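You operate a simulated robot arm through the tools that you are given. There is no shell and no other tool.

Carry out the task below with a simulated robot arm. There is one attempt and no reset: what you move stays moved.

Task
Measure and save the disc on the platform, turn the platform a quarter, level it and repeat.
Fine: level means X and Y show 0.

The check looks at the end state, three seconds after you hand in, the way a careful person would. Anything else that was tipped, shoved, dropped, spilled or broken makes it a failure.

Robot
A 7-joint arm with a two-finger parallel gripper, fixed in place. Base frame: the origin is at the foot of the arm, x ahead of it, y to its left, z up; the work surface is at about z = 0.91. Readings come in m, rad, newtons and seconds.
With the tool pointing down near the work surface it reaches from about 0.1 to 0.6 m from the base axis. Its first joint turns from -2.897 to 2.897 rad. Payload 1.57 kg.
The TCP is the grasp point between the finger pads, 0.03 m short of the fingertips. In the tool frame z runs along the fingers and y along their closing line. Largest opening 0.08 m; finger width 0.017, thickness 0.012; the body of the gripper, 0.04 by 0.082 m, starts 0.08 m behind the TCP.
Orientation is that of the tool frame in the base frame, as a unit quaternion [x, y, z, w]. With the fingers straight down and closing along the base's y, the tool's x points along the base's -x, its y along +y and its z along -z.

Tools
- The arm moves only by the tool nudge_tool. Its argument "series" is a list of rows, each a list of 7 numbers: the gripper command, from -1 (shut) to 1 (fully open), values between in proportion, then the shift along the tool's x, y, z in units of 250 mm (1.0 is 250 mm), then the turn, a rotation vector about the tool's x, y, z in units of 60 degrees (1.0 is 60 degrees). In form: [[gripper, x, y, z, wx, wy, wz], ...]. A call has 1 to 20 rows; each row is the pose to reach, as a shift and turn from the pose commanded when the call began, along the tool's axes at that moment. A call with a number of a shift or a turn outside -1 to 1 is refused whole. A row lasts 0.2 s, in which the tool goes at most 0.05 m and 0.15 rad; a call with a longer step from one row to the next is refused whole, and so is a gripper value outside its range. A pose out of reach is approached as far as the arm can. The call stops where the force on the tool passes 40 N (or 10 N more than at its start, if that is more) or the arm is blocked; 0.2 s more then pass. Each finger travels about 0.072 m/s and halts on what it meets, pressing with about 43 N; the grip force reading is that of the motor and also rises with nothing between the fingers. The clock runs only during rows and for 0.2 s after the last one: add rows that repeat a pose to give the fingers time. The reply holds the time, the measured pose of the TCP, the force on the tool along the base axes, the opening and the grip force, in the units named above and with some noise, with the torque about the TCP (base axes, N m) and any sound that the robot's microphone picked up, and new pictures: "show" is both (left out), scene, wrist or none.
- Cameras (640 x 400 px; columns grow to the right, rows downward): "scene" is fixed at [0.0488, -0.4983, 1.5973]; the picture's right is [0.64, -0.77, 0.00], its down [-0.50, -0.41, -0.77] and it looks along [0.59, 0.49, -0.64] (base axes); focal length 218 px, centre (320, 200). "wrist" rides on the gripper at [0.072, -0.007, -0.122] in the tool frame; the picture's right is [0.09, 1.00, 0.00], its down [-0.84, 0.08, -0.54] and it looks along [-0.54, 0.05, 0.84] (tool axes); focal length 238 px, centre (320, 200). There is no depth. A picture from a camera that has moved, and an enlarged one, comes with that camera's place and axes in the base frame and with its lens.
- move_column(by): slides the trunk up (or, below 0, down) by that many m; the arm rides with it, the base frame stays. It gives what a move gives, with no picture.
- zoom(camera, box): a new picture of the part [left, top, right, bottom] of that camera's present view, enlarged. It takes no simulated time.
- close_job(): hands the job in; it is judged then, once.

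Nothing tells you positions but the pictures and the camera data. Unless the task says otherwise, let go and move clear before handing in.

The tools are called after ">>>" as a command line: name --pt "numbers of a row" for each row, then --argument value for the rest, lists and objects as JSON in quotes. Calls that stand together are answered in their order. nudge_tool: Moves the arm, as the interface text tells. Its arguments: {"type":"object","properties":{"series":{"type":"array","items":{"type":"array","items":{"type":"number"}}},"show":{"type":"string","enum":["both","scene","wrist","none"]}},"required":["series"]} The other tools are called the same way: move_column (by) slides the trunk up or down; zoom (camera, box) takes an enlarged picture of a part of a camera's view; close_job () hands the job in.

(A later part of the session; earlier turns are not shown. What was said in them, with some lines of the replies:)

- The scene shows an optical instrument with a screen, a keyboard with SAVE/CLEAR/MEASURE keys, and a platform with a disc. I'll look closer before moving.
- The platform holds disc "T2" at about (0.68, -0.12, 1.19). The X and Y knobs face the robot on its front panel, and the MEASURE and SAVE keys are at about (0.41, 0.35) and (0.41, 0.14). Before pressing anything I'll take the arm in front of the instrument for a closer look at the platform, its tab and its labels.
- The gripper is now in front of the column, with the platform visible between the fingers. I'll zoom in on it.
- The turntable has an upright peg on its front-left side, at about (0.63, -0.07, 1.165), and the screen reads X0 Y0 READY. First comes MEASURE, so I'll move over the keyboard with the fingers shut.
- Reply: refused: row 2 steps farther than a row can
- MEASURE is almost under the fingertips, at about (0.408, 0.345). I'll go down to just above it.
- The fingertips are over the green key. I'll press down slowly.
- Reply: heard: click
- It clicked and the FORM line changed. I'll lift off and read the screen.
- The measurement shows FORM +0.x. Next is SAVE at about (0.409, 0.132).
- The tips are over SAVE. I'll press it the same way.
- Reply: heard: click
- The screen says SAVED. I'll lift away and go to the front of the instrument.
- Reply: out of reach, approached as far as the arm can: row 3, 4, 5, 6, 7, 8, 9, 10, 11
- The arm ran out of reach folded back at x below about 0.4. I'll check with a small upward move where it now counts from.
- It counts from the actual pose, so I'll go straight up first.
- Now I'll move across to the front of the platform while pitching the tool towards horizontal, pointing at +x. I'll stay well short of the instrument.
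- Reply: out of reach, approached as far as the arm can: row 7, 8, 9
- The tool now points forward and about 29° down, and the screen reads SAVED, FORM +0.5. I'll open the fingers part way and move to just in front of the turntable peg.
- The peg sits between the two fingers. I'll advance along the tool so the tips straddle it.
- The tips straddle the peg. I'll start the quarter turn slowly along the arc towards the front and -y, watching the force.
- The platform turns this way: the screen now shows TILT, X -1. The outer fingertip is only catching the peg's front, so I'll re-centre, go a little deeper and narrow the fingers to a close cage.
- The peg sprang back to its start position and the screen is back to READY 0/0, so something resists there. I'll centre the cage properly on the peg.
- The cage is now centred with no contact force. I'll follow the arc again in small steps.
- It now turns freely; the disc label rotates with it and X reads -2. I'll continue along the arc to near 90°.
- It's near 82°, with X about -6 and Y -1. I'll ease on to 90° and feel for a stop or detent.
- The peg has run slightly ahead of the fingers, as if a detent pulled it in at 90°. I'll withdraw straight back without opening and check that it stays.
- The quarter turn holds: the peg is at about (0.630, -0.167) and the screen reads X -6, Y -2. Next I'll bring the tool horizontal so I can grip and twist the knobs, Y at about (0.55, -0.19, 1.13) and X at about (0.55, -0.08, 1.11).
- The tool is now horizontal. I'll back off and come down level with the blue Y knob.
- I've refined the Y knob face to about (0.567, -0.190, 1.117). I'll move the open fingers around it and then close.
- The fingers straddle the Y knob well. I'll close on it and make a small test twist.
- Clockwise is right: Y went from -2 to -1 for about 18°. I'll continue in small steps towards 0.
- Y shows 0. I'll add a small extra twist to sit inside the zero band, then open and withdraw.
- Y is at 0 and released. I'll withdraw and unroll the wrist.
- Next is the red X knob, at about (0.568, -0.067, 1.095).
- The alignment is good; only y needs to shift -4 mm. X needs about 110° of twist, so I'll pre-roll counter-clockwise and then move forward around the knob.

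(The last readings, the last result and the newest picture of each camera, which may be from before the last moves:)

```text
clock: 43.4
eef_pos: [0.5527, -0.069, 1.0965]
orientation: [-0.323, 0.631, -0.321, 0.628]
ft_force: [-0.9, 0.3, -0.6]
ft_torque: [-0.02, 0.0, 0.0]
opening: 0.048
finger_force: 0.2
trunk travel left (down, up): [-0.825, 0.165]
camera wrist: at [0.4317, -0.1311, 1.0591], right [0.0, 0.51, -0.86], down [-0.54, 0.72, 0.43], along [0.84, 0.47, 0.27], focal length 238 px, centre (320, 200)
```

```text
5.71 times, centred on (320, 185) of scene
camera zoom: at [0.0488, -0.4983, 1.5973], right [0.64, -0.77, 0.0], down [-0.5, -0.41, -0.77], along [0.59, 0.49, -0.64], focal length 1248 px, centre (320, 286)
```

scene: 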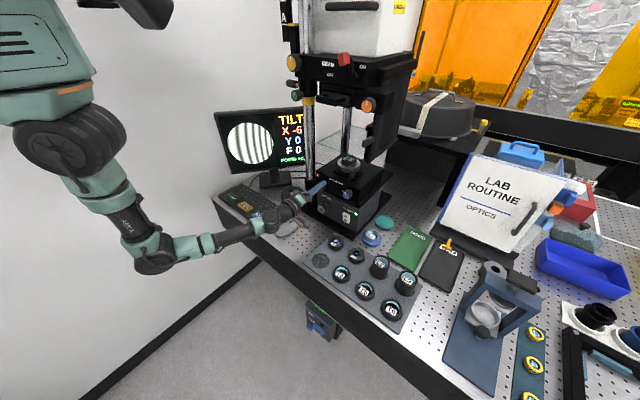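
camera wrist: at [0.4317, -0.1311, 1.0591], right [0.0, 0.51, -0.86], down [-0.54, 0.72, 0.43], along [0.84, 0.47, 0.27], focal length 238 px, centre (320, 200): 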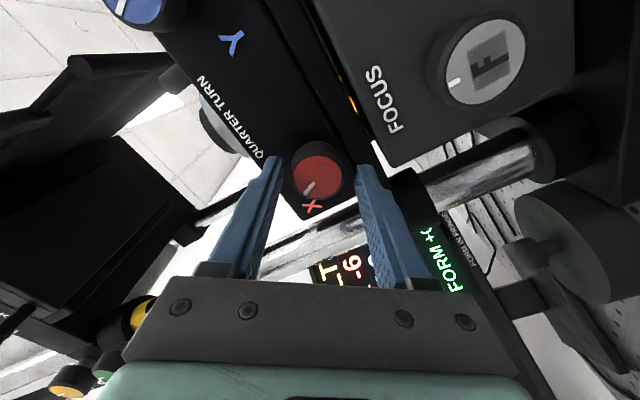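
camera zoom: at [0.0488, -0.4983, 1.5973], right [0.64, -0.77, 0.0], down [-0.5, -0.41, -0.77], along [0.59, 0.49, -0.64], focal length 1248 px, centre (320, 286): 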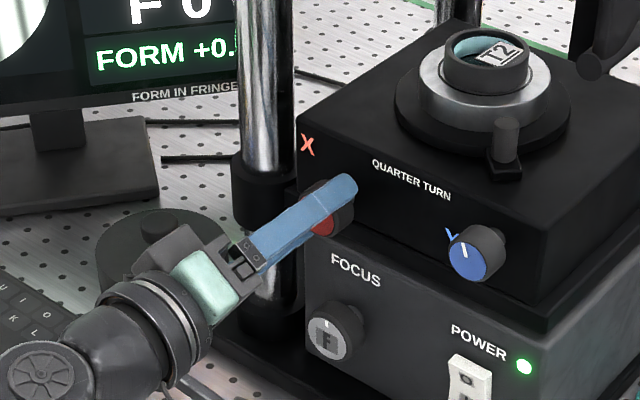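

The knob is centred between the fingers. I'll close and test-twist clockwise.

>>> nudge_tool --pt "-1 0 0 0 0 0 0" --pt "-1 0 0 0 0 0 0" --pt "-1 0 0 0 0 0 0" --pt "-1 0 0 0 0 0 0.12" --pt "-1 0 0 0 0 0 0.24" --pt "-1 0 0 0 0 0 0.36" --pt "-1 0 0 0 0 0 0.36" --show "none"

>>> zoom --camera "scene" --box '[210, 100, 310, 180]'

>>> zoom --camera "wrist" --box '[220, 80, 420, 220]'

```text
clock: 45.0
eef_pos: [0.5531, -0.071, 1.0974]
orientation: [-0.197, 0.679, -0.199, 0.679]
ft_force: [-0.4, -3.9, 13.7]
ft_torque: [-0.01, -0.32, -0.09]
opening: 0.0351
finger_force: 41.9
trunk travel left (down, up): [-0.825, 0.165]
```

```text
5.00 times, centred on (260, 140) of scene
camera zoom: at [0.0488, -0.4983, 1.5973], right [0.64, -0.77, 0.0], down [-0.5, -0.41, -0.77], along [0.59, 0.49, -0.64], focal length 1092 px, centre (620, 500)
```

zoom: 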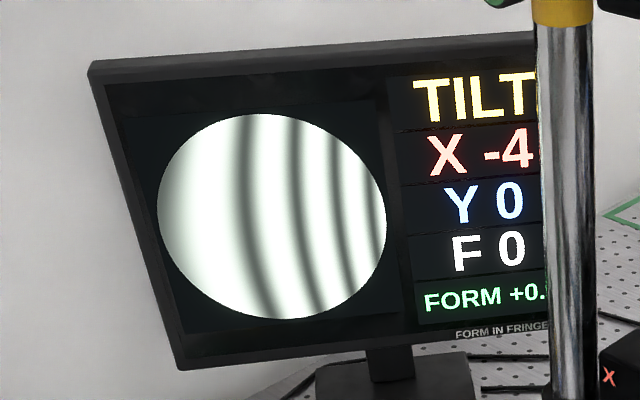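

```text
2.86 times, centred on (320, 150) of wrist
camera zoom: at [0.4319, -0.1147, 1.0399], right [0.0, 0.79, -0.61], down [-0.54, 0.51, 0.66], along [0.84, 0.33, 0.43], focal length 681 px, centre (320, 343)
```

zoom: 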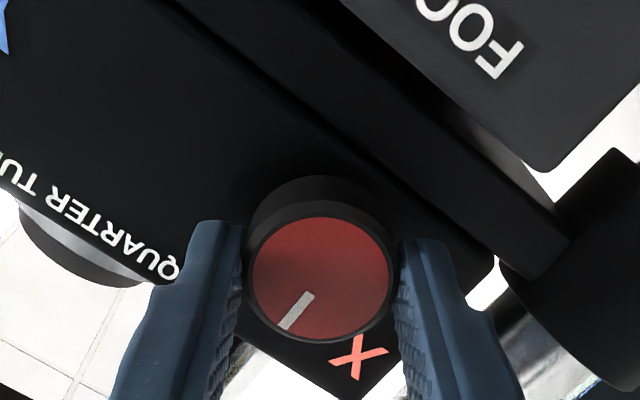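

X went from -6 to -4 in the right direction. I'll continue.

>>> nudge_tool --pt "-1 0 0 0 0 0 0.12" --pt "-1 0 0 0 0 0 0.24" --pt "-1 0 0 0 0 0 0.36" --pt "-1 0 0 0 0 0 0.48" --pt "-1 0 0 0 0 0 0.6" --pt "-1 0 0 0 0 0 0.6" --show "none"

>>> zoom --camera "scene" --box '[210, 100, 310, 180]'

>>> zoom --camera "wrist" --box '[220, 80, 420, 220]'

```text
clock: 46.4
eef_pos: [0.5524, -0.0717, 1.0981]
orientation: [0.024, 0.707, 0.02, 0.707]
ft_force: [-8.3, -6.0, 13.6]
ft_torque: [0.0, -0.19, -0.28]
opening: 0.0351
finger_force: 42.3
trunk travel left (down, up): [-0.825, 0.165]
```

```text
5.00 times, centred on (260, 140) of scene
camera zoom: at [0.0488, -0.4983, 1.5973], right [0.64, -0.77, 0.0], down [-0.5, -0.41, -0.77], along [0.59, 0.49, -0.64], focal length 1092 px, centre (620, 500)
```

zoom: 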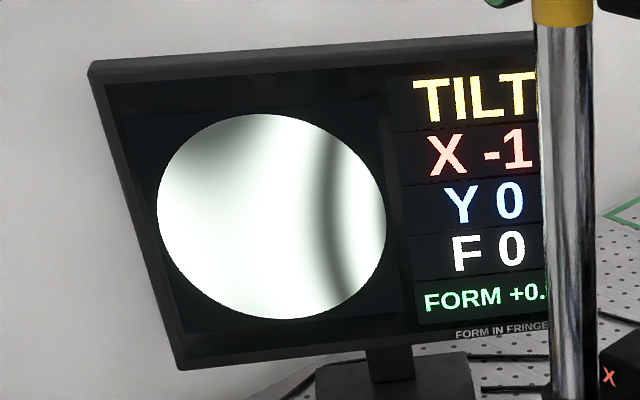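

```text
2.86 times, centred on (320, 150) of wrist
camera zoom: at [0.432, -0.0733, 1.025], right [0.0, 1.0, -0.03], down [-0.54, 0.03, 0.84], along [0.84, 0.01, 0.54], focal length 681 px, centre (320, 343)
```

zoom: 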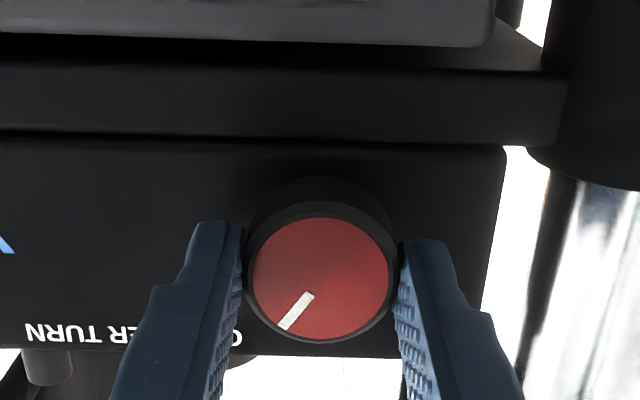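

X is at -1. I'll turn a little more.

>>> nudge_tool --pt "-1 0 0 0 0 0 0.1" --pt "-1 0 0 0 0 0 0.18" --pt "-1 0 0 0 0 0 0.18" --show "none"

>>> zoom --camera "scene" --box '[210, 100, 310, 180]'

```text
clock: 47.2
eef_pos: [0.5519, -0.0716, 1.0974]
orientation: [0.09, 0.701, 0.088, 0.702]
ft_force: [-5.9, -9.9, 13.3]
ft_torque: [0.0, -0.4, -0.06]
opening: 0.035
finger_force: 42.3
trunk travel left (down, up): [-0.825, 0.165]
```

```text
5.00 times, centred on (260, 140) of scene
camera zoom: at [0.0488, -0.4983, 1.5973], right [0.64, -0.77, 0.0], down [-0.5, -0.41, -0.77], along [0.59, 0.49, -0.64], focal length 1092 px, centre (620, 500)
```

zoom: 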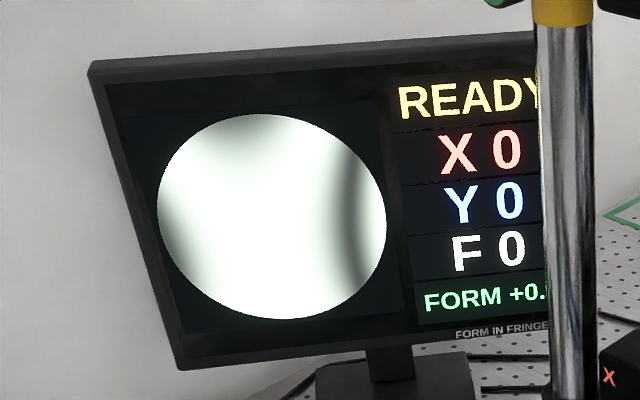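

READY with X 0 and Y 0. The pattern is still a bit off-centre, so I'll add a touch more to sit in the middle of the zero band, then release.

>>> nudge_tool --pt "-1 0 0 0 0 0 0.05" --pt "-1 0 0 0 0 0 0.07" --pt "-1 0 0 0 0 0 0.07" --show "none"

>>> zoom --camera "scene" --box '[210, 100, 310, 180]'

```text
clock: 48.0
eef_pos: [0.553, -0.0717, 1.0967]
orientation: [0.114, 0.698, 0.114, 0.698]
ft_force: [-5.1, -10.0, 15.7]
ft_torque: [-0.05, -0.15, -0.59]
opening: 0.0353
finger_force: 42.7
trunk travel left (down, up): [-0.825, 0.165]
```

```text
5.00 times, centred on (260, 140) of scene
camera zoom: at [0.0488, -0.4983, 1.5973], right [0.64, -0.77, 0.0], down [-0.5, -0.41, -0.77], along [0.59, 0.49, -0.64], focal length 1092 px, centre (620, 500)
```

zoom: 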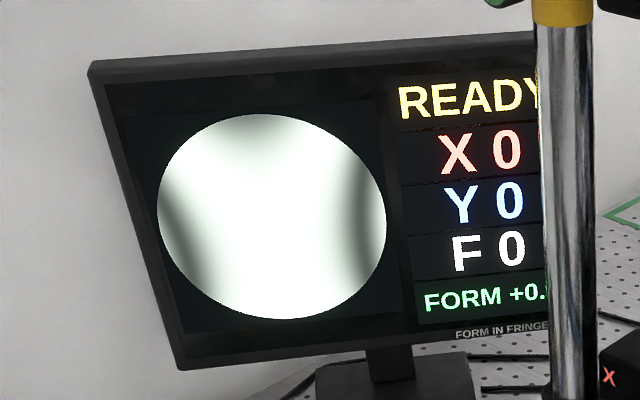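

The fringe pattern is symmetric now. I'll release the knob, withdraw straight back and unroll.

>>> nudge_tool --pt "0.0 0 0 0 0 0 0" --pt "0.25 0 0 0 0 0 0" --pt "0.25 0 0 0 0 0 0" --pt "0.25 0 0 -0.1 0 0 0" --pt "0.25 0 0 -0.22 0 0 -0.1" --pt "0.25 0 0 -0.3 0 0 -0.22" --pt "0.25 0 0 -0.3 0 0 -0.31" --pt "0.25 0 0 -0.3 0 0 -0.31"

>>> zoom --camera "scene" --box '[210, 100, 310, 180]'

>>> zoom --camera "scene" --box '[280, 130, 400, 220]'

```text
clock: 49.8
eef_pos: [0.4803, -0.07, 1.094]
orientation: [-0.001, 0.708, -0.001, 0.706]
ft_force: [0.0, 1.0, -0.8]
ft_torque: [0.03, 0.0, 0.01]
opening: 0.0502
finger_force: 0.1
trunk travel left (down, up): [-0.825, 0.165]
camera wrist: at [0.3583, -0.0768, 1.0227], right [0.0, 1.0, -0.1], down [-0.54, 0.08, 0.84], along [0.84, 0.05, 0.54], focal length 238 px, centre (320, 200)
```

scene: 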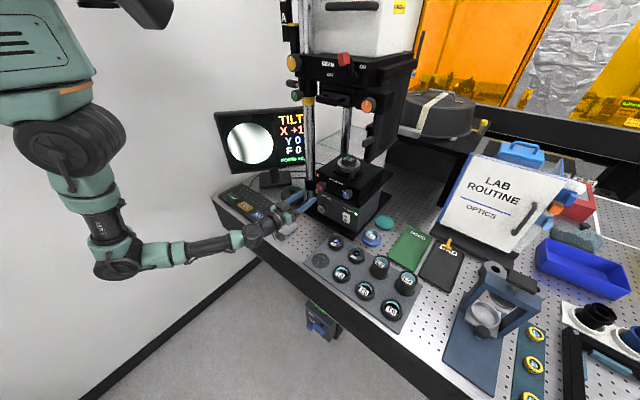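
wrist: 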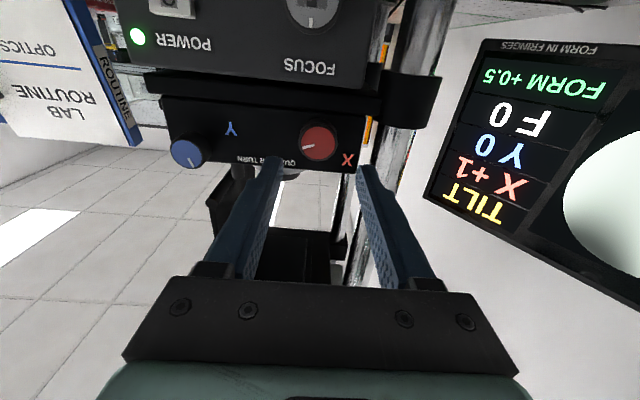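

```text
5.00 times, centred on (260, 140) of scene
camera zoom: at [0.0488, -0.4983, 1.5973], right [0.64, -0.77, 0.0], down [-0.5, -0.41, -0.77], along [0.59, 0.49, -0.64], focal length 1092 px, centre (620, 500)
```

zoom: 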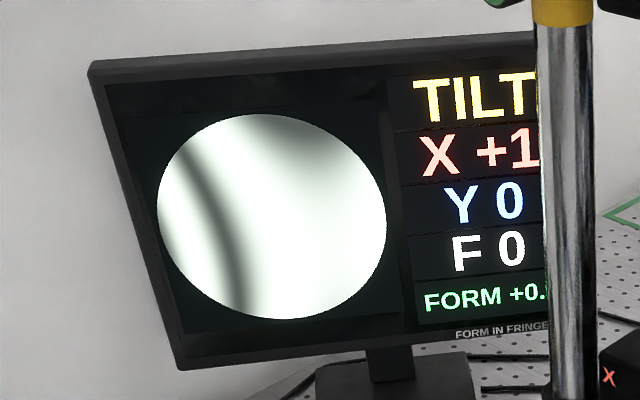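

```text
4.44 times, centred on (340, 175) of scene
camera zoom: at [0.0488, -0.4983, 1.5973], right [0.64, -0.77, 0.0], down [-0.5, -0.41, -0.77], along [0.59, 0.49, -0.64], focal length 971 px, centre (231, 311)
```

zoom: 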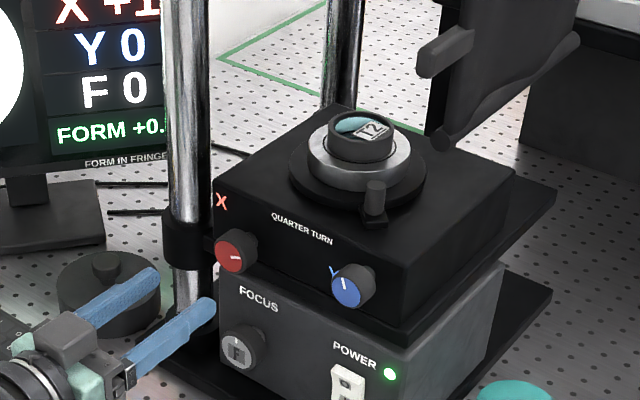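

On release, the sideways strain in the grip dragged the knob, and X went to +1. I'll check the exact knob centre so the second grip is better centred.

>>> zoom --camera "wrist" --box '[270, 100, 370, 170]'

```text
5.71 times, centred on (320, 135) of wrist
camera zoom: at [0.3583, -0.0768, 1.0227], right [0.0, 1.0, -0.1], down [-0.54, 0.08, 0.84], along [0.84, 0.05, 0.54], focal length 1362 px, centre (320, 571)
```

zoom: 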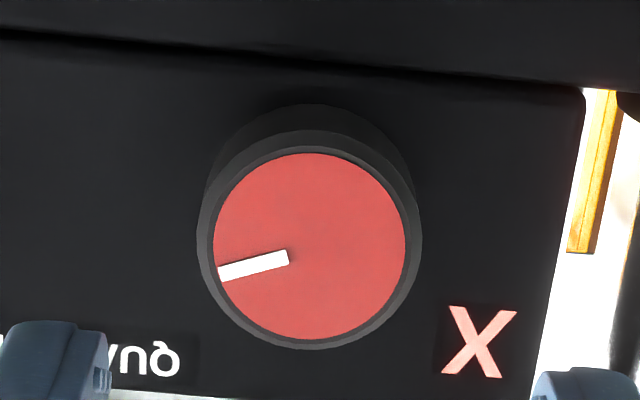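

The knob's centre is near (y -0.073, z 1.098). I'll grip again with that correction and read the forces before twisting.

>>> nudge_tool --pt "0.25 -0.011 -0.008 0.12 0 0 0" --pt "0.25 -0.011 -0.008 0.24 0 0 0" --pt "0.25 -0.011 -0.008 0.29 0 0 0" --pt "0.25 -0.011 -0.008 0.29 0 0 0" --pt "-1 -0.011 -0.008 0.29 0 0 0" --pt "-1 -0.011 -0.008 0.29 0 0 0" --pt "-1 -0.011 -0.008 0.29 0 0 0" --pt "-1 -0.011 -0.008 0.29 0 0 0" --show "none"

>>> zoom --camera "scene" --box '[210, 100, 310, 180]'

>>> zoom --camera "wrist" --box '[220, 80, 420, 220]'

```text
clock: 51.6
eef_pos: [0.5532, -0.0708, 1.0977]
orientation: [-0.001, 0.709, -0.002, 0.705]
ft_force: [1.5, 4.7, -1.1]
ft_torque: [0.0, 0.03, -0.11]
opening: 0.0356
finger_force: 42.7
trunk travel left (down, up): [-0.825, 0.165]
```

```text
5.00 times, centred on (260, 140) of scene
camera zoom: at [0.0488, -0.4983, 1.5973], right [0.64, -0.77, 0.0], down [-0.5, -0.41, -0.77], along [0.59, 0.49, -0.64], focal length 1092 px, centre (620, 500)
```

zoom: 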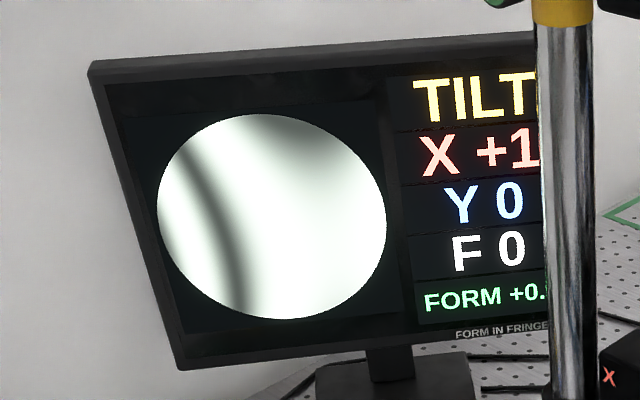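

```text
2.86 times, centred on (320, 150) of wrist
camera zoom: at [0.4312, -0.0785, 1.026], right [0.0, 1.0, -0.1], down [-0.54, 0.08, 0.84], along [0.84, 0.05, 0.54], focal length 681 px, centre (320, 343)
```

zoom: 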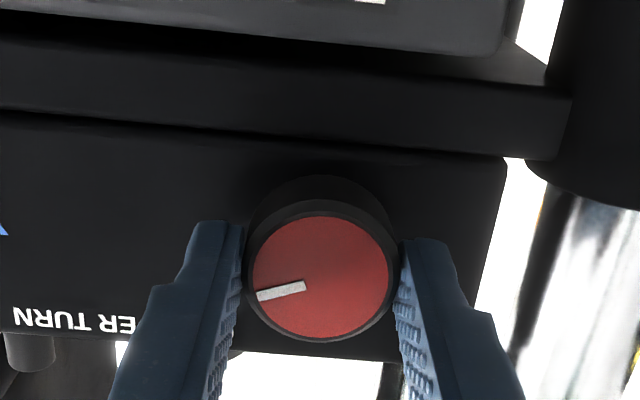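

The grip is centred, with forces under 5 N. I'll twist counter-clockwise a little.

>>> nudge_tool --pt "-1 0 0 0 0 0 -0.08" --pt "-1 0 0 0 0 0 -0.16" --pt "-1 0 0 0 0 0 -0.16" --show "none"

>>> zoom --camera "scene" --box '[210, 100, 310, 180]'

```text
clock: 52.4
eef_pos: [0.5533, -0.071, 1.0984]
orientation: [-0.06, 0.706, -0.061, 0.703]
ft_force: [0.5, 6.5, -0.5]
ft_torque: [0.02, -0.02, -0.25]
opening: 0.0357
finger_force: 42.3
trunk travel left (down, up): [-0.825, 0.165]
```

```text
5.00 times, centred on (260, 140) of scene
camera zoom: at [0.0488, -0.4983, 1.5973], right [0.64, -0.77, 0.0], down [-0.5, -0.41, -0.77], along [0.59, 0.49, -0.64], focal length 1092 px, centre (620, 500)
```

zoom: 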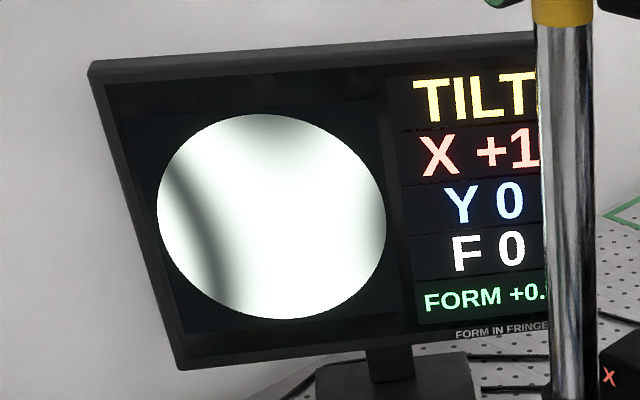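

>>> nudge_tool --pt "-1 0 0.004 0 0 0 -0.07" --pt "-1 0 0.004 0 0 0 -0.11" --pt "-1 0 0.004 0 0 0 -0.11" --show "none"

>>> zoom --camera "scene" --box '[210, 100, 310, 180]'

```text
clock: 53.2
eef_pos: [0.5526, -0.0716, 1.0981]
orientation: [-0.1, 0.701, -0.102, 0.699]
ft_force: [0.9, 4.0, 1.9]
ft_torque: [0.01, -0.17, -0.27]
opening: 0.0357
finger_force: 42.7
trunk travel left (down, up): [-0.825, 0.165]
```

```text
5.00 times, centred on (260, 140) of scene
camera zoom: at [0.0488, -0.4983, 1.5973], right [0.64, -0.77, 0.0], down [-0.5, -0.41, -0.77], along [0.59, 0.49, -0.64], focal length 1092 px, centre (620, 500)
```

zoom: 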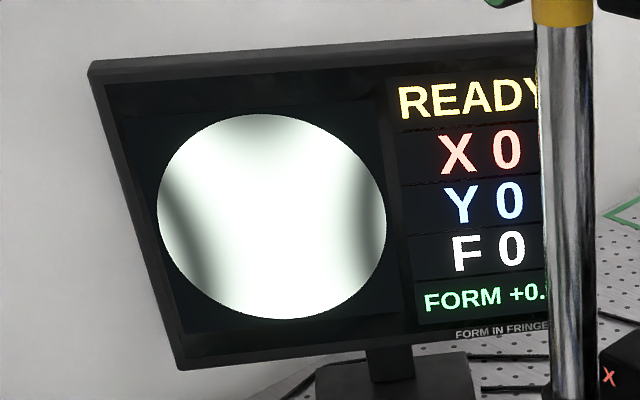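

READY again. I'll turn a hair further to the centre, ease the side force, then open gently.

>>> nudge_tool --pt "-1 -0.001 0.003 0 0 0 -0.04" --pt "-1 -0.001 0.003 0 0 0 -0.04" --pt "-1 -0.001 0.003 0 0 0 -0.04" --show "none"

>>> zoom --camera "scene" --box '[210, 100, 310, 180]'

```text
clock: 54.0
eef_pos: [0.553, -0.0714, 1.0973]
orientation: [-0.115, 0.699, -0.116, 0.696]
ft_force: [3.7, 0.4, 3.2]
ft_torque: [0.01, 0.04, 0.4]
opening: 0.0356
finger_force: 42.9
trunk travel left (down, up): [-0.825, 0.165]
```

```text
5.00 times, centred on (260, 140) of scene
camera zoom: at [0.0488, -0.4983, 1.5973], right [0.64, -0.77, 0.0], down [-0.5, -0.41, -0.77], along [0.59, 0.49, -0.64], focal length 1092 px, centre (620, 500)
```

zoom: 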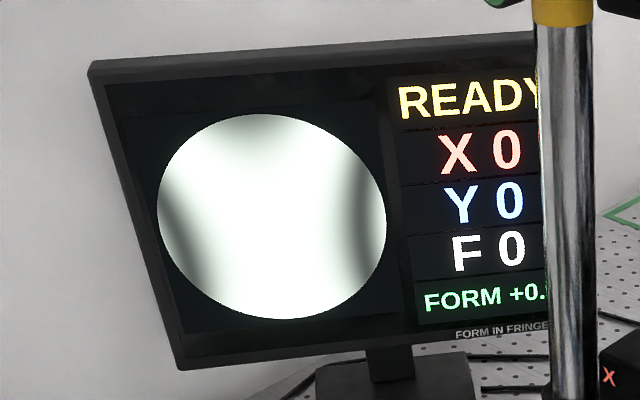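

>>> nudge_tool --pt "-0.05 0 0 0 0 0 0" --pt "0.1 0 0 0 0 0 0" --pt "0.25 0 0 0 0 0 0" --pt "0.25 0 0 0 0 0 0" --show "none"

>>> zoom --camera "scene" --box '[210, 100, 310, 180]'

```text
clock: 55.0
eef_pos: [0.5526, -0.0707, 1.098]
orientation: [-0.116, 0.699, -0.115, 0.696]
ft_force: [0.5, -0.6, -0.3]
ft_torque: [0.01, 0.02, 0.03]
opening: 0.0501
finger_force: 0.0
trunk travel left (down, up): [-0.825, 0.165]
```

```text
5.00 times, centred on (260, 140) of scene
camera zoom: at [0.0488, -0.4983, 1.5973], right [0.64, -0.77, 0.0], down [-0.5, -0.41, -0.77], along [0.59, 0.49, -0.64], focal length 1092 px, centre (620, 500)
```

zoom: 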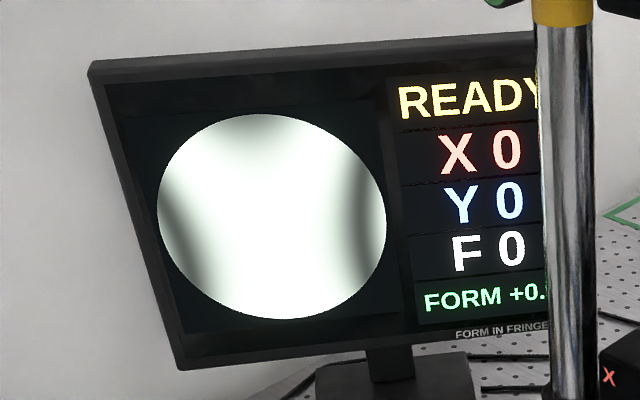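

X 0 and Y 0 hold after the release. I'll withdraw straight back with no roll until clear.

>>> nudge_tool --pt "0.25 0 0 -0.08 0 0 0" --pt "0.25 0 0 -0.2 0 0 0" --pt "0.25 0 0 -0.34 0 0 0" --pt "0.25 0 0 -0.34 0 0 0.1" --pt "0.25 0 0 -0.34 0 0 0.2" --pt "0.25 0 0 -0.34 0 0 0.31" --pt "0.25 0 0 -0.34 0 0 0.31"

>>> zoom --camera "scene" --box '[210, 100, 310, 180]'

```text
clock: 56.6
eef_pos: [0.4664, -0.0707, 1.098]
orientation: [-0.001, 0.709, -0.001, 0.705]
ft_force: [0.4, 1.1, 0.9]
ft_torque: [0.01, 0.0, -0.02]
opening: 0.05
finger_force: 0.1
trunk travel left (down, up): [-0.825, 0.165]
camera wrist: at [0.3453, -0.0768, 1.0264], right [0.0, 1.0, -0.09], down [-0.54, 0.08, 0.84], along [0.84, 0.05, 0.54], focal length 238 px, centre (320, 200)
```

scene: 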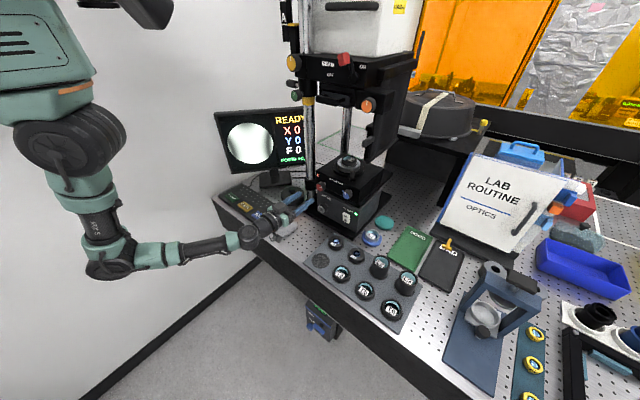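
wrist: 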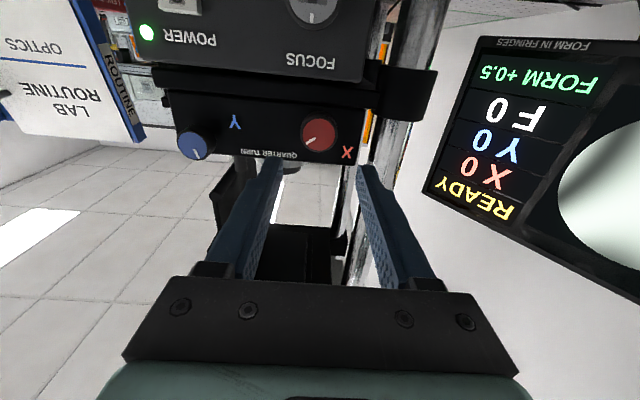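

```text
5.00 times, centred on (260, 140) of scene
camera zoom: at [0.0488, -0.4983, 1.5973], right [0.64, -0.77, 0.0], down [-0.5, -0.41, -0.77], along [0.59, 0.49, -0.64], focal length 1092 px, centre (620, 500)
```

zoom: 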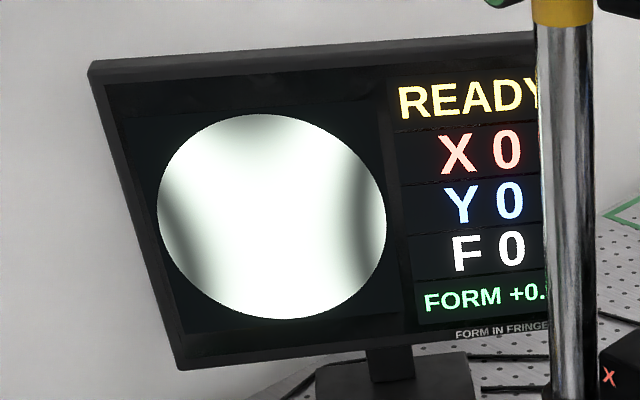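

READY at X 0, Y 0 with the arm clear. Now for the second measurement: I'll rise, pitch the tool back down and move towards the keyboard.

>>> nudge_tool --pt "-1 -0.1 0.0 -0.03 0 0.0 0" --pt "-1 -0.2 0.05 -0.06 0 0.1 0" --pt "-1 -0.3 0.12 -0.08 0 0.22 0" --pt "-1 -0.4 0.2 -0.08 0 0.34 0" --pt "-1 -0.5 0.3 -0.08 0 0.46 0" --pt "-1 -0.6 0.4 -0.08 0 0.58 0" --pt "-1 -0.7 0.5 -0.08 0 0.7 0" --pt "-1 -0.8 0.6 -0.08 0 0.82 0" --pt "-1 -0.8 0.7 -0.08 0 0.94 0" --pt "-1 -0.8 0.8 -0.08 0 1.0 0" --pt "-1 -0.8 0.8 -0.08 0 1.0 0"

```text
clock: 59.0
eef_pos: [0.4565, 0.0604, 1.2925]
orientation: [0.0, 0.916, -0.011, 0.402]
ft_force: [0.6, -0.3, 0.2]
ft_torque: [0.02, 0.0, 0.0]
opening: 0.0002
finger_force: 21.2
out of reach, approached as far as the arm can: row 5, 6, 8, 9, 10, 11
trunk travel left (down, up): [-0.825, 0.165]
camera wrist: at [0.3179, 0.0565, 1.3217], right [-0.05, 0.99, -0.09], down [0.17, 0.1, 0.98], along [0.98, 0.04, -0.17], focal length 238 px, centre (320, 200)
```

scene: 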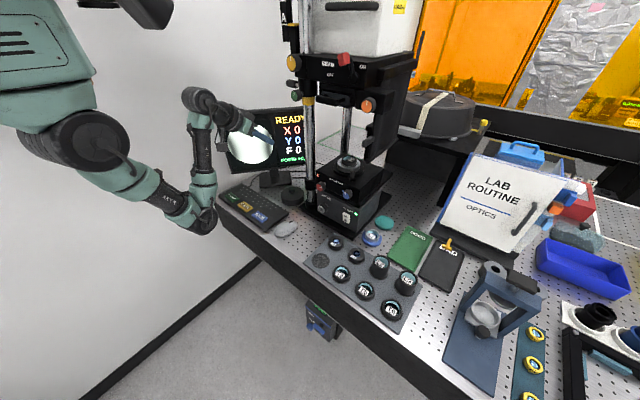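
wrist: 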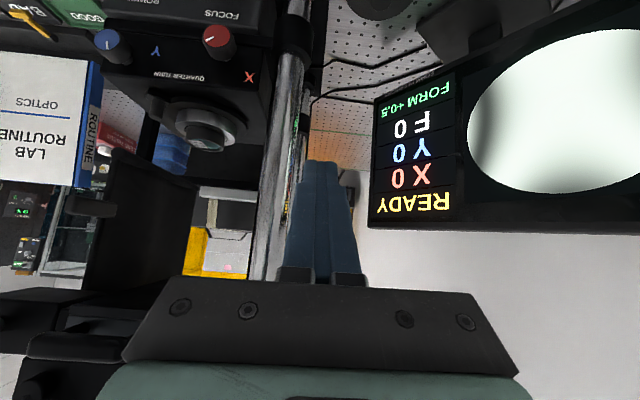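

The elbow is folded tightly here. I'll finish pitching the tool down while moving on in +y.

>>> nudge_tool --pt "-1 0 0 0 0 0.12 0" --pt "-1 0 0.05 0 0 0.24 0" --pt "-1 0 0.1 0 0 0.36 0" --pt "-1 0 0.2 0 0 0.48 0" --pt "-1 0 0.3 0 0 0.6 0" --pt "-1 0 0.4 0 0 0.72 0" --pt "-1 0 0.5 0 0 0.79 0" --pt "-1 0 0.5 0 0 0.79 0"

```text
clock: 60.8
eef_pos: [0.4556, 0.061, 1.2933]
orientation: [0.0, 0.916, -0.011, 0.402]
ft_force: [0.7, -0.1, 0.0]
ft_torque: [-0.02, 0.04, 0.01]
opening: 0.0
finger_force: 21.1
out of reach, approached as far as the arm can: row 1, 2, 3, 4, 5, 6, 7, 8
trunk travel left (down, up): [-0.825, 0.165]
camera wrist: at [0.318, 0.0568, 1.3216], right [-0.05, 0.99, -0.09], down [0.17, 0.1, 0.98], along [0.98, 0.04, -0.17], focal length 238 px, centre (320, 200)
```

scene: 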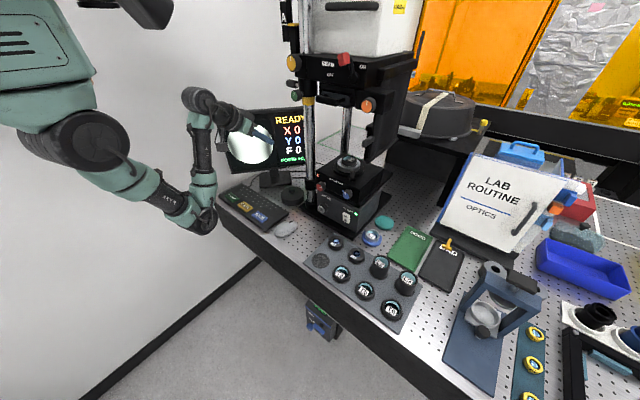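
wrist: 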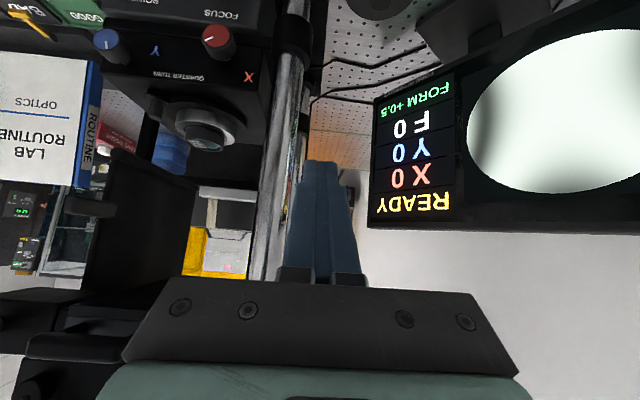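

The arm is too folded at this height. I'll come down and outward first, then pitch.

>>> nudge_tool --pt "-1 0.055 0.06 0.07 0 0 0" --pt "-1 0.11 0.12 0.14 0 0 0" --pt "-1 0.165 0.18 0.21 0 0 0" --pt "-1 0.22 0.24 0.28 0 0.05 0" --pt "-1 0.275 0.3 0.35 0 0.15 0" --pt "-1 0.329 0.36 0.411 0 0.27 0" --pt "-1 0.329 0.42 0.411 0 0.39 0" --pt "-1 0.329 0.5 0.411 0 0.51 0" --pt "-1 0.329 0.58 0.411 0 0.63 0" --pt "-1 0.329 0.66 0.411 0 0.75 0" --pt "-1 0.329 0.7 0.411 0 0.79 0" --pt "-1 0.329 0.7 0.411 0 0.79 0"

```text
clock: 63.4
eef_pos: [0.4775, 0.234, 1.1616]
orientation: [0.004, 1.0, -0.01, -0.002]
ft_force: [-0.9, -0.2, 0.0]
ft_torque: [0.05, -0.01, -0.01]
opening: 0.0001
finger_force: 21.3
trunk travel left (down, up): [-0.825, 0.165]
camera wrist: at [0.4072, 0.2305, 1.2829], right [-0.08, 1.0, -0.02], down [0.84, 0.08, 0.54], along [0.54, 0.03, -0.84], focal length 238 px, centre (320, 200)
```

scene: 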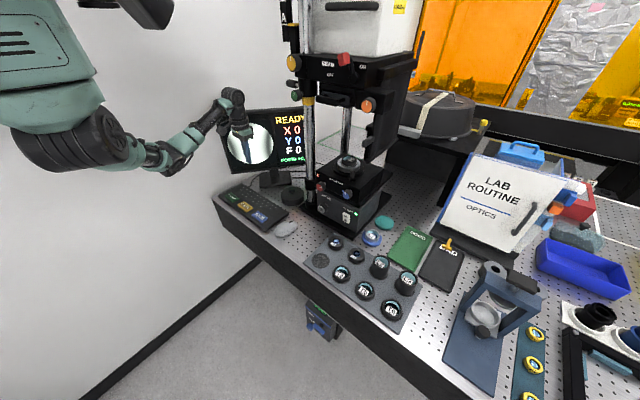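
wrist: 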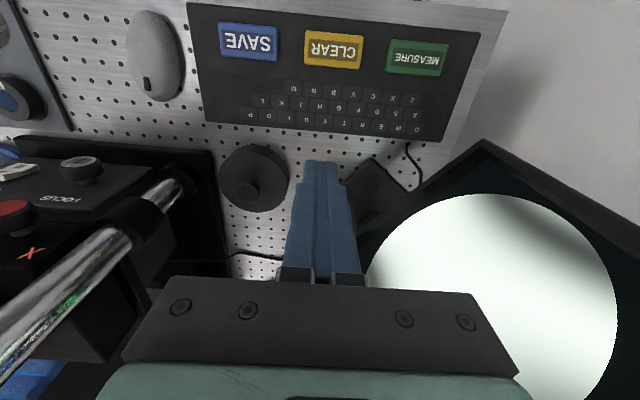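

The tool points straight down again. I'll move to above MEASURE.

>>> nudge_tool --pt "-1 0.1 0.1 0 0 0 0" --pt "-1 0.2 0.22 0 0 0 0" --pt "-1 0.279 0.35 0 0 0 0" --pt "-1 0.279 0.448 0.1 0 0 0" --pt "-1 0.279 0.448 0.28 0 0 0" --pt "-1 0.279 0.448 0.46 0 0 0" --pt "-1 0.279 0.448 0.62 0 0 0" --pt "-1 0.279 0.448 0.7 0 0 0" --pt "-1 0.279 0.448 0.7 0 0 0"

>>> zoom --camera "scene" --box '[210, 100, 310, 180]'

```text
clock: 65.4
eef_pos: [0.4087, 0.3448, 0.9852]
orientation: [0.004, 1.0, -0.011, 0.0]
ft_force: [0.4, 0.7, -1.1]
ft_torque: [0.01, 0.02, -0.03]
opening: 0.0
finger_force: 21.4
trunk travel left (down, up): [-0.825, 0.165]
camera wrist: at [0.3378, 0.3399, 1.1069], right [-0.08, 1.0, -0.02], down [0.84, 0.08, 0.54], along [0.54, 0.03, -0.84], focal length 238 px, centre (320, 200)
```

scene: 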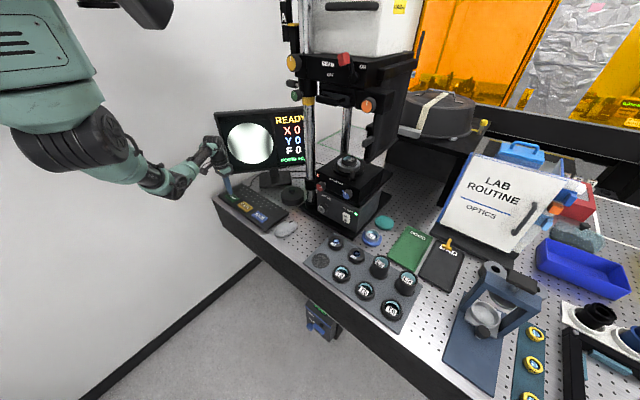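
wrist: 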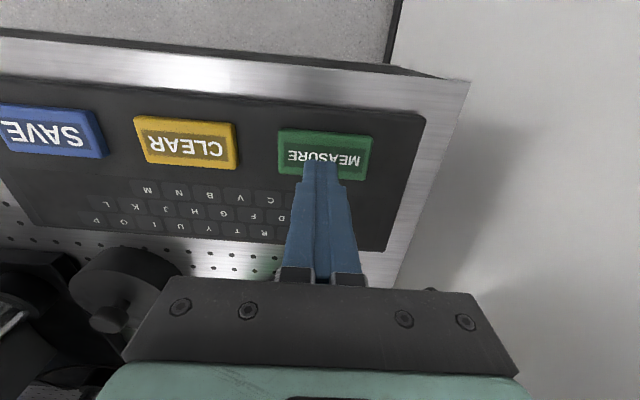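

```text
5.00 times, centred on (260, 140) of scene
camera zoom: at [0.0488, -0.4983, 1.5973], right [0.64, -0.77, 0.0], down [-0.5, -0.41, -0.77], along [0.59, 0.49, -0.64], focal length 1092 px, centre (620, 500)
```

zoom: 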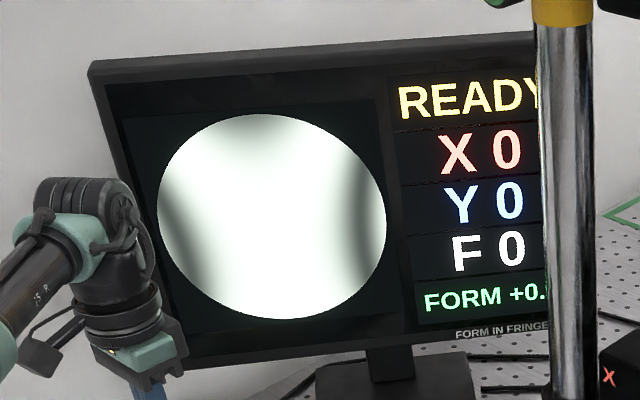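

The tips are over MEASURE and the screen shows READY 0/0. I'll press it until it clicks, then lift.

>>> nudge_tool --pt "-1 0 0 0.04 0 0 0" --pt "-1 0 0 0.07 0 0 0" --pt "-1 0 0 0.085 0 0 0" --pt "-1 0 0 0.095 0 0 0" --pt "-1 0 0 0.105 0 0 0" --pt "-1 0 0 0.113 0 0 0" --show "none"

>>> zoom --camera "scene" --box '[210, 100, 310, 180]'

```text
clock: 66.8
eef_pos: [0.4086, 0.3431, 0.9587]
orientation: [0.003, 1.0, -0.008, 0.002]
ft_force: [0.2, 0.8, 15.2]
ft_torque: [0.03, 0.08, 0.14]
opening: 0.0
finger_force: 21.7
trunk travel left (down, up): [-0.825, 0.165]
heard: click
```

```text
5.00 times, centred on (260, 140) of scene
camera zoom: at [0.0488, -0.4983, 1.5973], right [0.64, -0.77, 0.0], down [-0.5, -0.41, -0.77], along [0.59, 0.49, -0.64], focal length 1092 px, centre (620, 500)
```

zoom: 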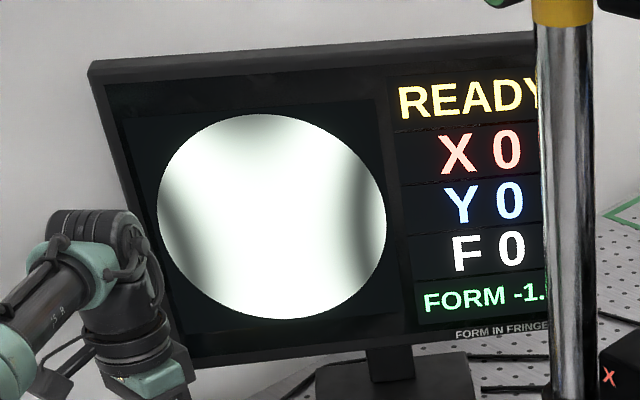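

The new measurement reads FORM -1.x. I'll lift and go to SAVE.

>>> nudge_tool --pt "-1 0 0 -0.05 0 0 0" --pt "-1 0 0 -0.15 0 0 0" --pt "-1 0 0 -0.24 0 0 0" --pt "-1 0 -0.17 -0.24 0 0 0" --pt "-1 0 -0.35 -0.24 0 0 0" --pt "-1 0 -0.53 -0.24 0 0 0" --pt "-1 0 -0.71 -0.24 0 0 0" --pt "-1 0 -0.84 -0.22 0 0 0" --pt "-1 0 -0.84 -0.1 0 0 0" --pt "-1 0 -0.84 -0.1 0 0 0"

>>> zoom --camera "scene" --box '[210, 100, 310, 180]'

```text
clock: 69.0
eef_pos: [0.4059, 0.1327, 0.9857]
orientation: [0.004, 1.0, -0.01, 0.0]
ft_force: [-0.2, -0.5, -0.4]
ft_torque: [0.0, 0.0, 0.0]
opening: 0.0
finger_force: 21.5
trunk travel left (down, up): [-0.825, 0.165]
camera wrist: at [0.3351, 0.1292, 1.1073], right [-0.08, 1.0, -0.02], down [0.84, 0.08, 0.54], along [0.54, 0.03, -0.84], focal length 238 px, centre (320, 200)
```

scene: 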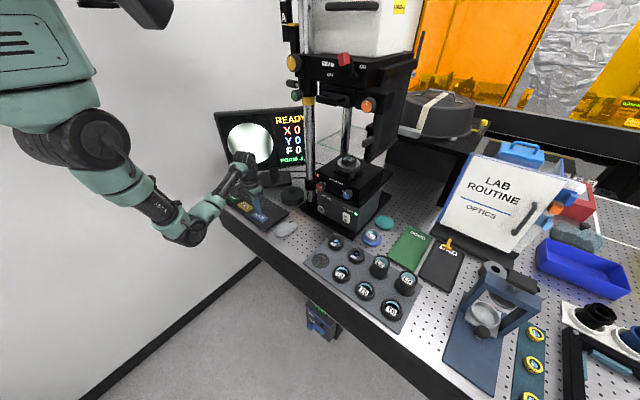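
wrist: 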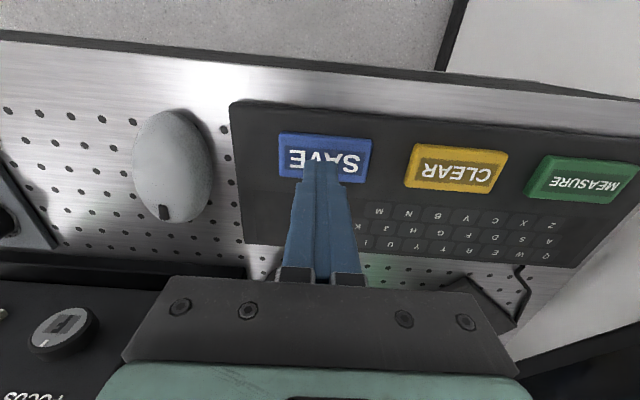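

```text
5.00 times, centred on (260, 140) of scene
camera zoom: at [0.0488, -0.4983, 1.5973], right [0.64, -0.77, 0.0], down [-0.5, -0.41, -0.77], along [0.59, 0.49, -0.64], focal length 1092 px, centre (620, 500)
```

zoom: 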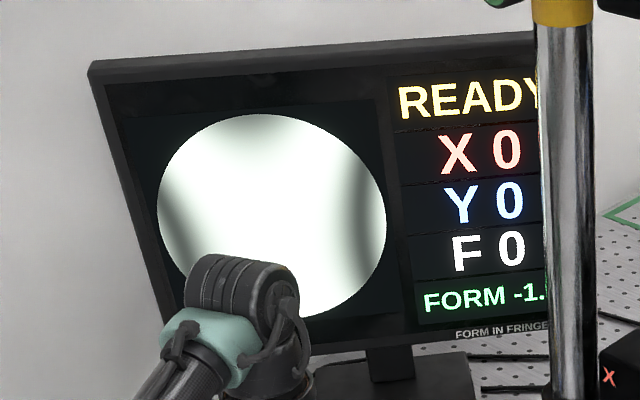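

The tips are over SAVE. I'll press it.

>>> nudge_tool --pt "-1 0 0 0.04 0 0 0" --pt "-1 0 0 0.07 0 0 0" --pt "-1 0 0 0.085 0 0 0" --pt "-1 0 0 0.095 0 0 0" --pt "-1 0 0 0.105 0 0 0" --pt "-1 0 0 0.113 0 0 0" --show "none"

>>> zoom --camera "scene" --box '[210, 100, 310, 180]'

```text
clock: 70.4
eef_pos: [0.4069, 0.1323, 0.9591]
orientation: [0.004, 1.0, -0.009, 0.001]
ft_force: [-3.6, 0.6, 11.9]
ft_torque: [0.08, 0.14, -0.05]
opening: 0.0
finger_force: 21.7
trunk travel left (down, up): [-0.825, 0.165]
heard: click
```

```text
5.00 times, centred on (260, 140) of scene
camera zoom: at [0.0488, -0.4983, 1.5973], right [0.64, -0.77, 0.0], down [-0.5, -0.41, -0.77], along [0.59, 0.49, -0.64], focal length 1092 px, centre (620, 500)
```

zoom: 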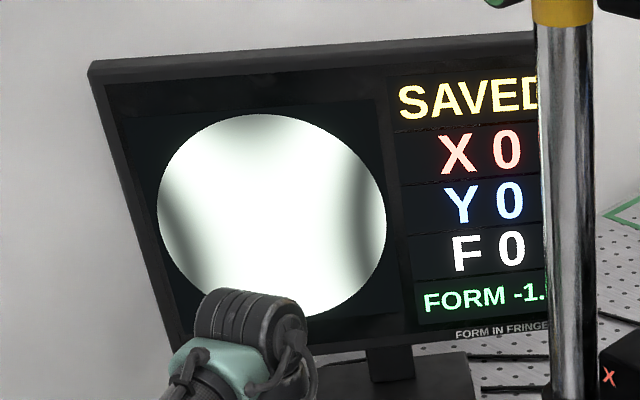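

The second measurement is SAVED. I'll lift the arm clear and make a final check.

>>> nudge_tool --pt "-1 0 0 -0.08 0 0 0" --pt "-1 0 0 -0.24 0 0 0" --pt "-1 0 0 -0.42 0 0 0" --pt "-1 0 0 -0.6 0 0 0" --pt "-1 0 0 -0.75 0 0 0" --pt "-1 0 0 -0.75 0 0 0"

>>> zoom --camera "scene" --box '[210, 100, 310, 180]'

>>> zoom --camera "scene" --box '[280, 130, 400, 220]'

>>> zoom --camera "wrist" --box '[300, 150, 640, 400]'

```text
clock: 71.8
eef_pos: [0.4322, 0.1272, 1.0549]
orientation: [0.005, 0.999, -0.015, 0.034]
ft_force: [-0.6, 0.8, 0.1]
ft_torque: [0.02, 0.02, -0.02]
opening: 0.0
finger_force: 21.4
out of reach, approached as far as the arm can: row 3, 4, 5, 6
trunk travel left (down, up): [-0.825, 0.165]
camera wrist: at [0.3529, 0.1262, 1.1703], right [-0.08, 1.0, -0.04], down [0.8, 0.09, 0.59], along [0.6, 0.02, -0.8], focal length 238 px, centre (320, 200)
```

scene: 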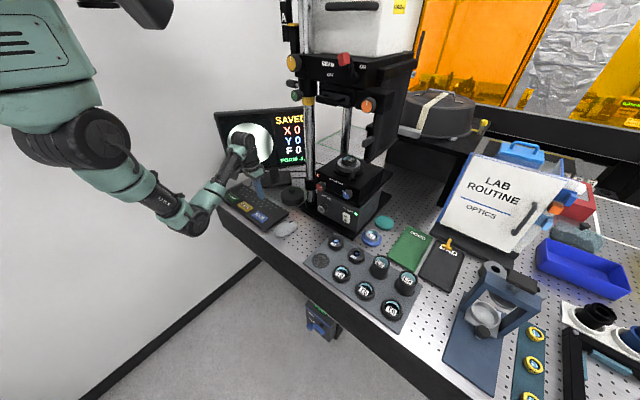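
wrist: 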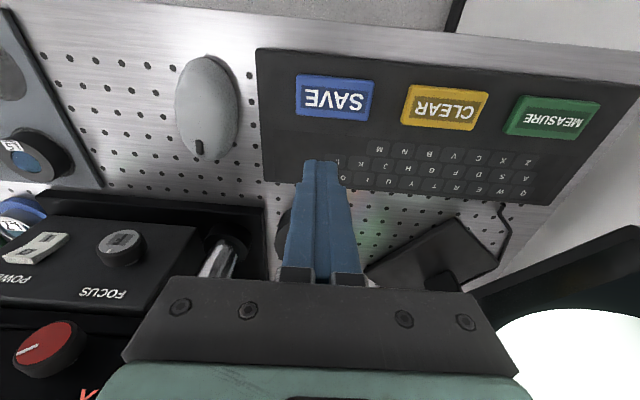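

```text
5.00 times, centred on (260, 140) of scene
camera zoom: at [0.0488, -0.4983, 1.5973], right [0.64, -0.77, 0.0], down [-0.5, -0.41, -0.77], along [0.59, 0.49, -0.64], focal length 1092 px, centre (620, 500)
```

zoom: 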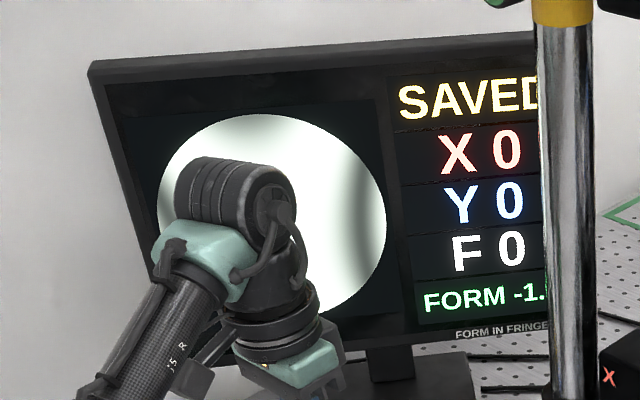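

```text
4.44 times, centred on (340, 175) of scene
camera zoom: at [0.0488, -0.4983, 1.5973], right [0.64, -0.77, 0.0], down [-0.5, -0.41, -0.77], along [0.59, 0.49, -0.64], focal length 971 px, centre (231, 311)
```

zoom: 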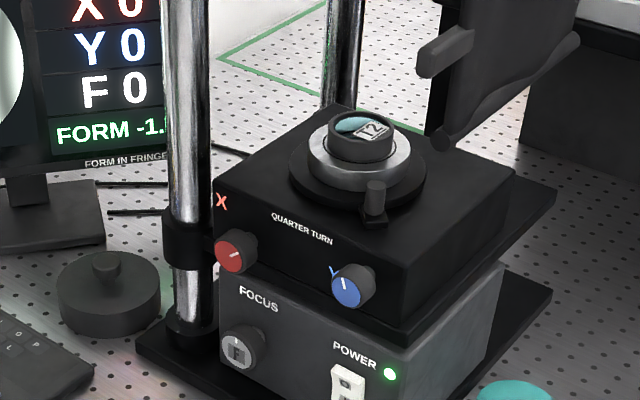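

```text
1.60 times, centred on (470, 275) of wrist
camera zoom: at [0.3529, 0.1262, 1.1703], right [-0.08, 1.0, -0.04], down [0.8, 0.09, 0.59], along [0.6, 0.02, -0.8], focal length 381 px, centre (80, 80)
```

zoom: 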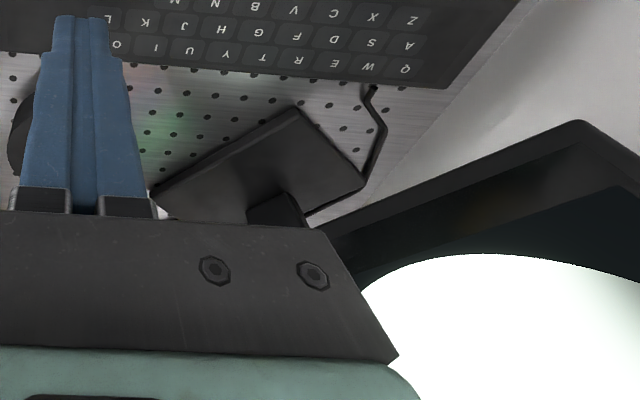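

Both measurements are saved, the platform is a quarter turn round, and the screen reads X 0, Y 0. The arm is clear and everything else is where it was, so I'll hand in.

>>> close_job

```text
The job is handed in.
```

I measured and saved the disc (T2), turned the platform a quarter, levelled it, then measured and saved it again. The job is handed in; I haven't seen the result of the check.

- **First measurement:** FORM +0.5, taken with X and Y at 0. The screen showed SAVED.
- **Quarter turn:** I moved the turntable peg from the front-left corner to the front-right corner, where it clicked into place and held. X then read -6 and Y -2.
- **Levelling:** I turned the X and Y knobs until the screen showed READY with X 0 and Y 0. X overshot to +1 when I first let go of its knob, so I gripped it again and corrected it before measuring.
- **Second measurement:** FORM -1.x, with the last digit hidden behind the column in the camera view. The screen showed SAVED, with X and Y still at 0.

The arm finished clear of the instrument, just above the keyboard, with its fingers closed and holding nothing. Nothing else looked moved or tipped in the last pictures.
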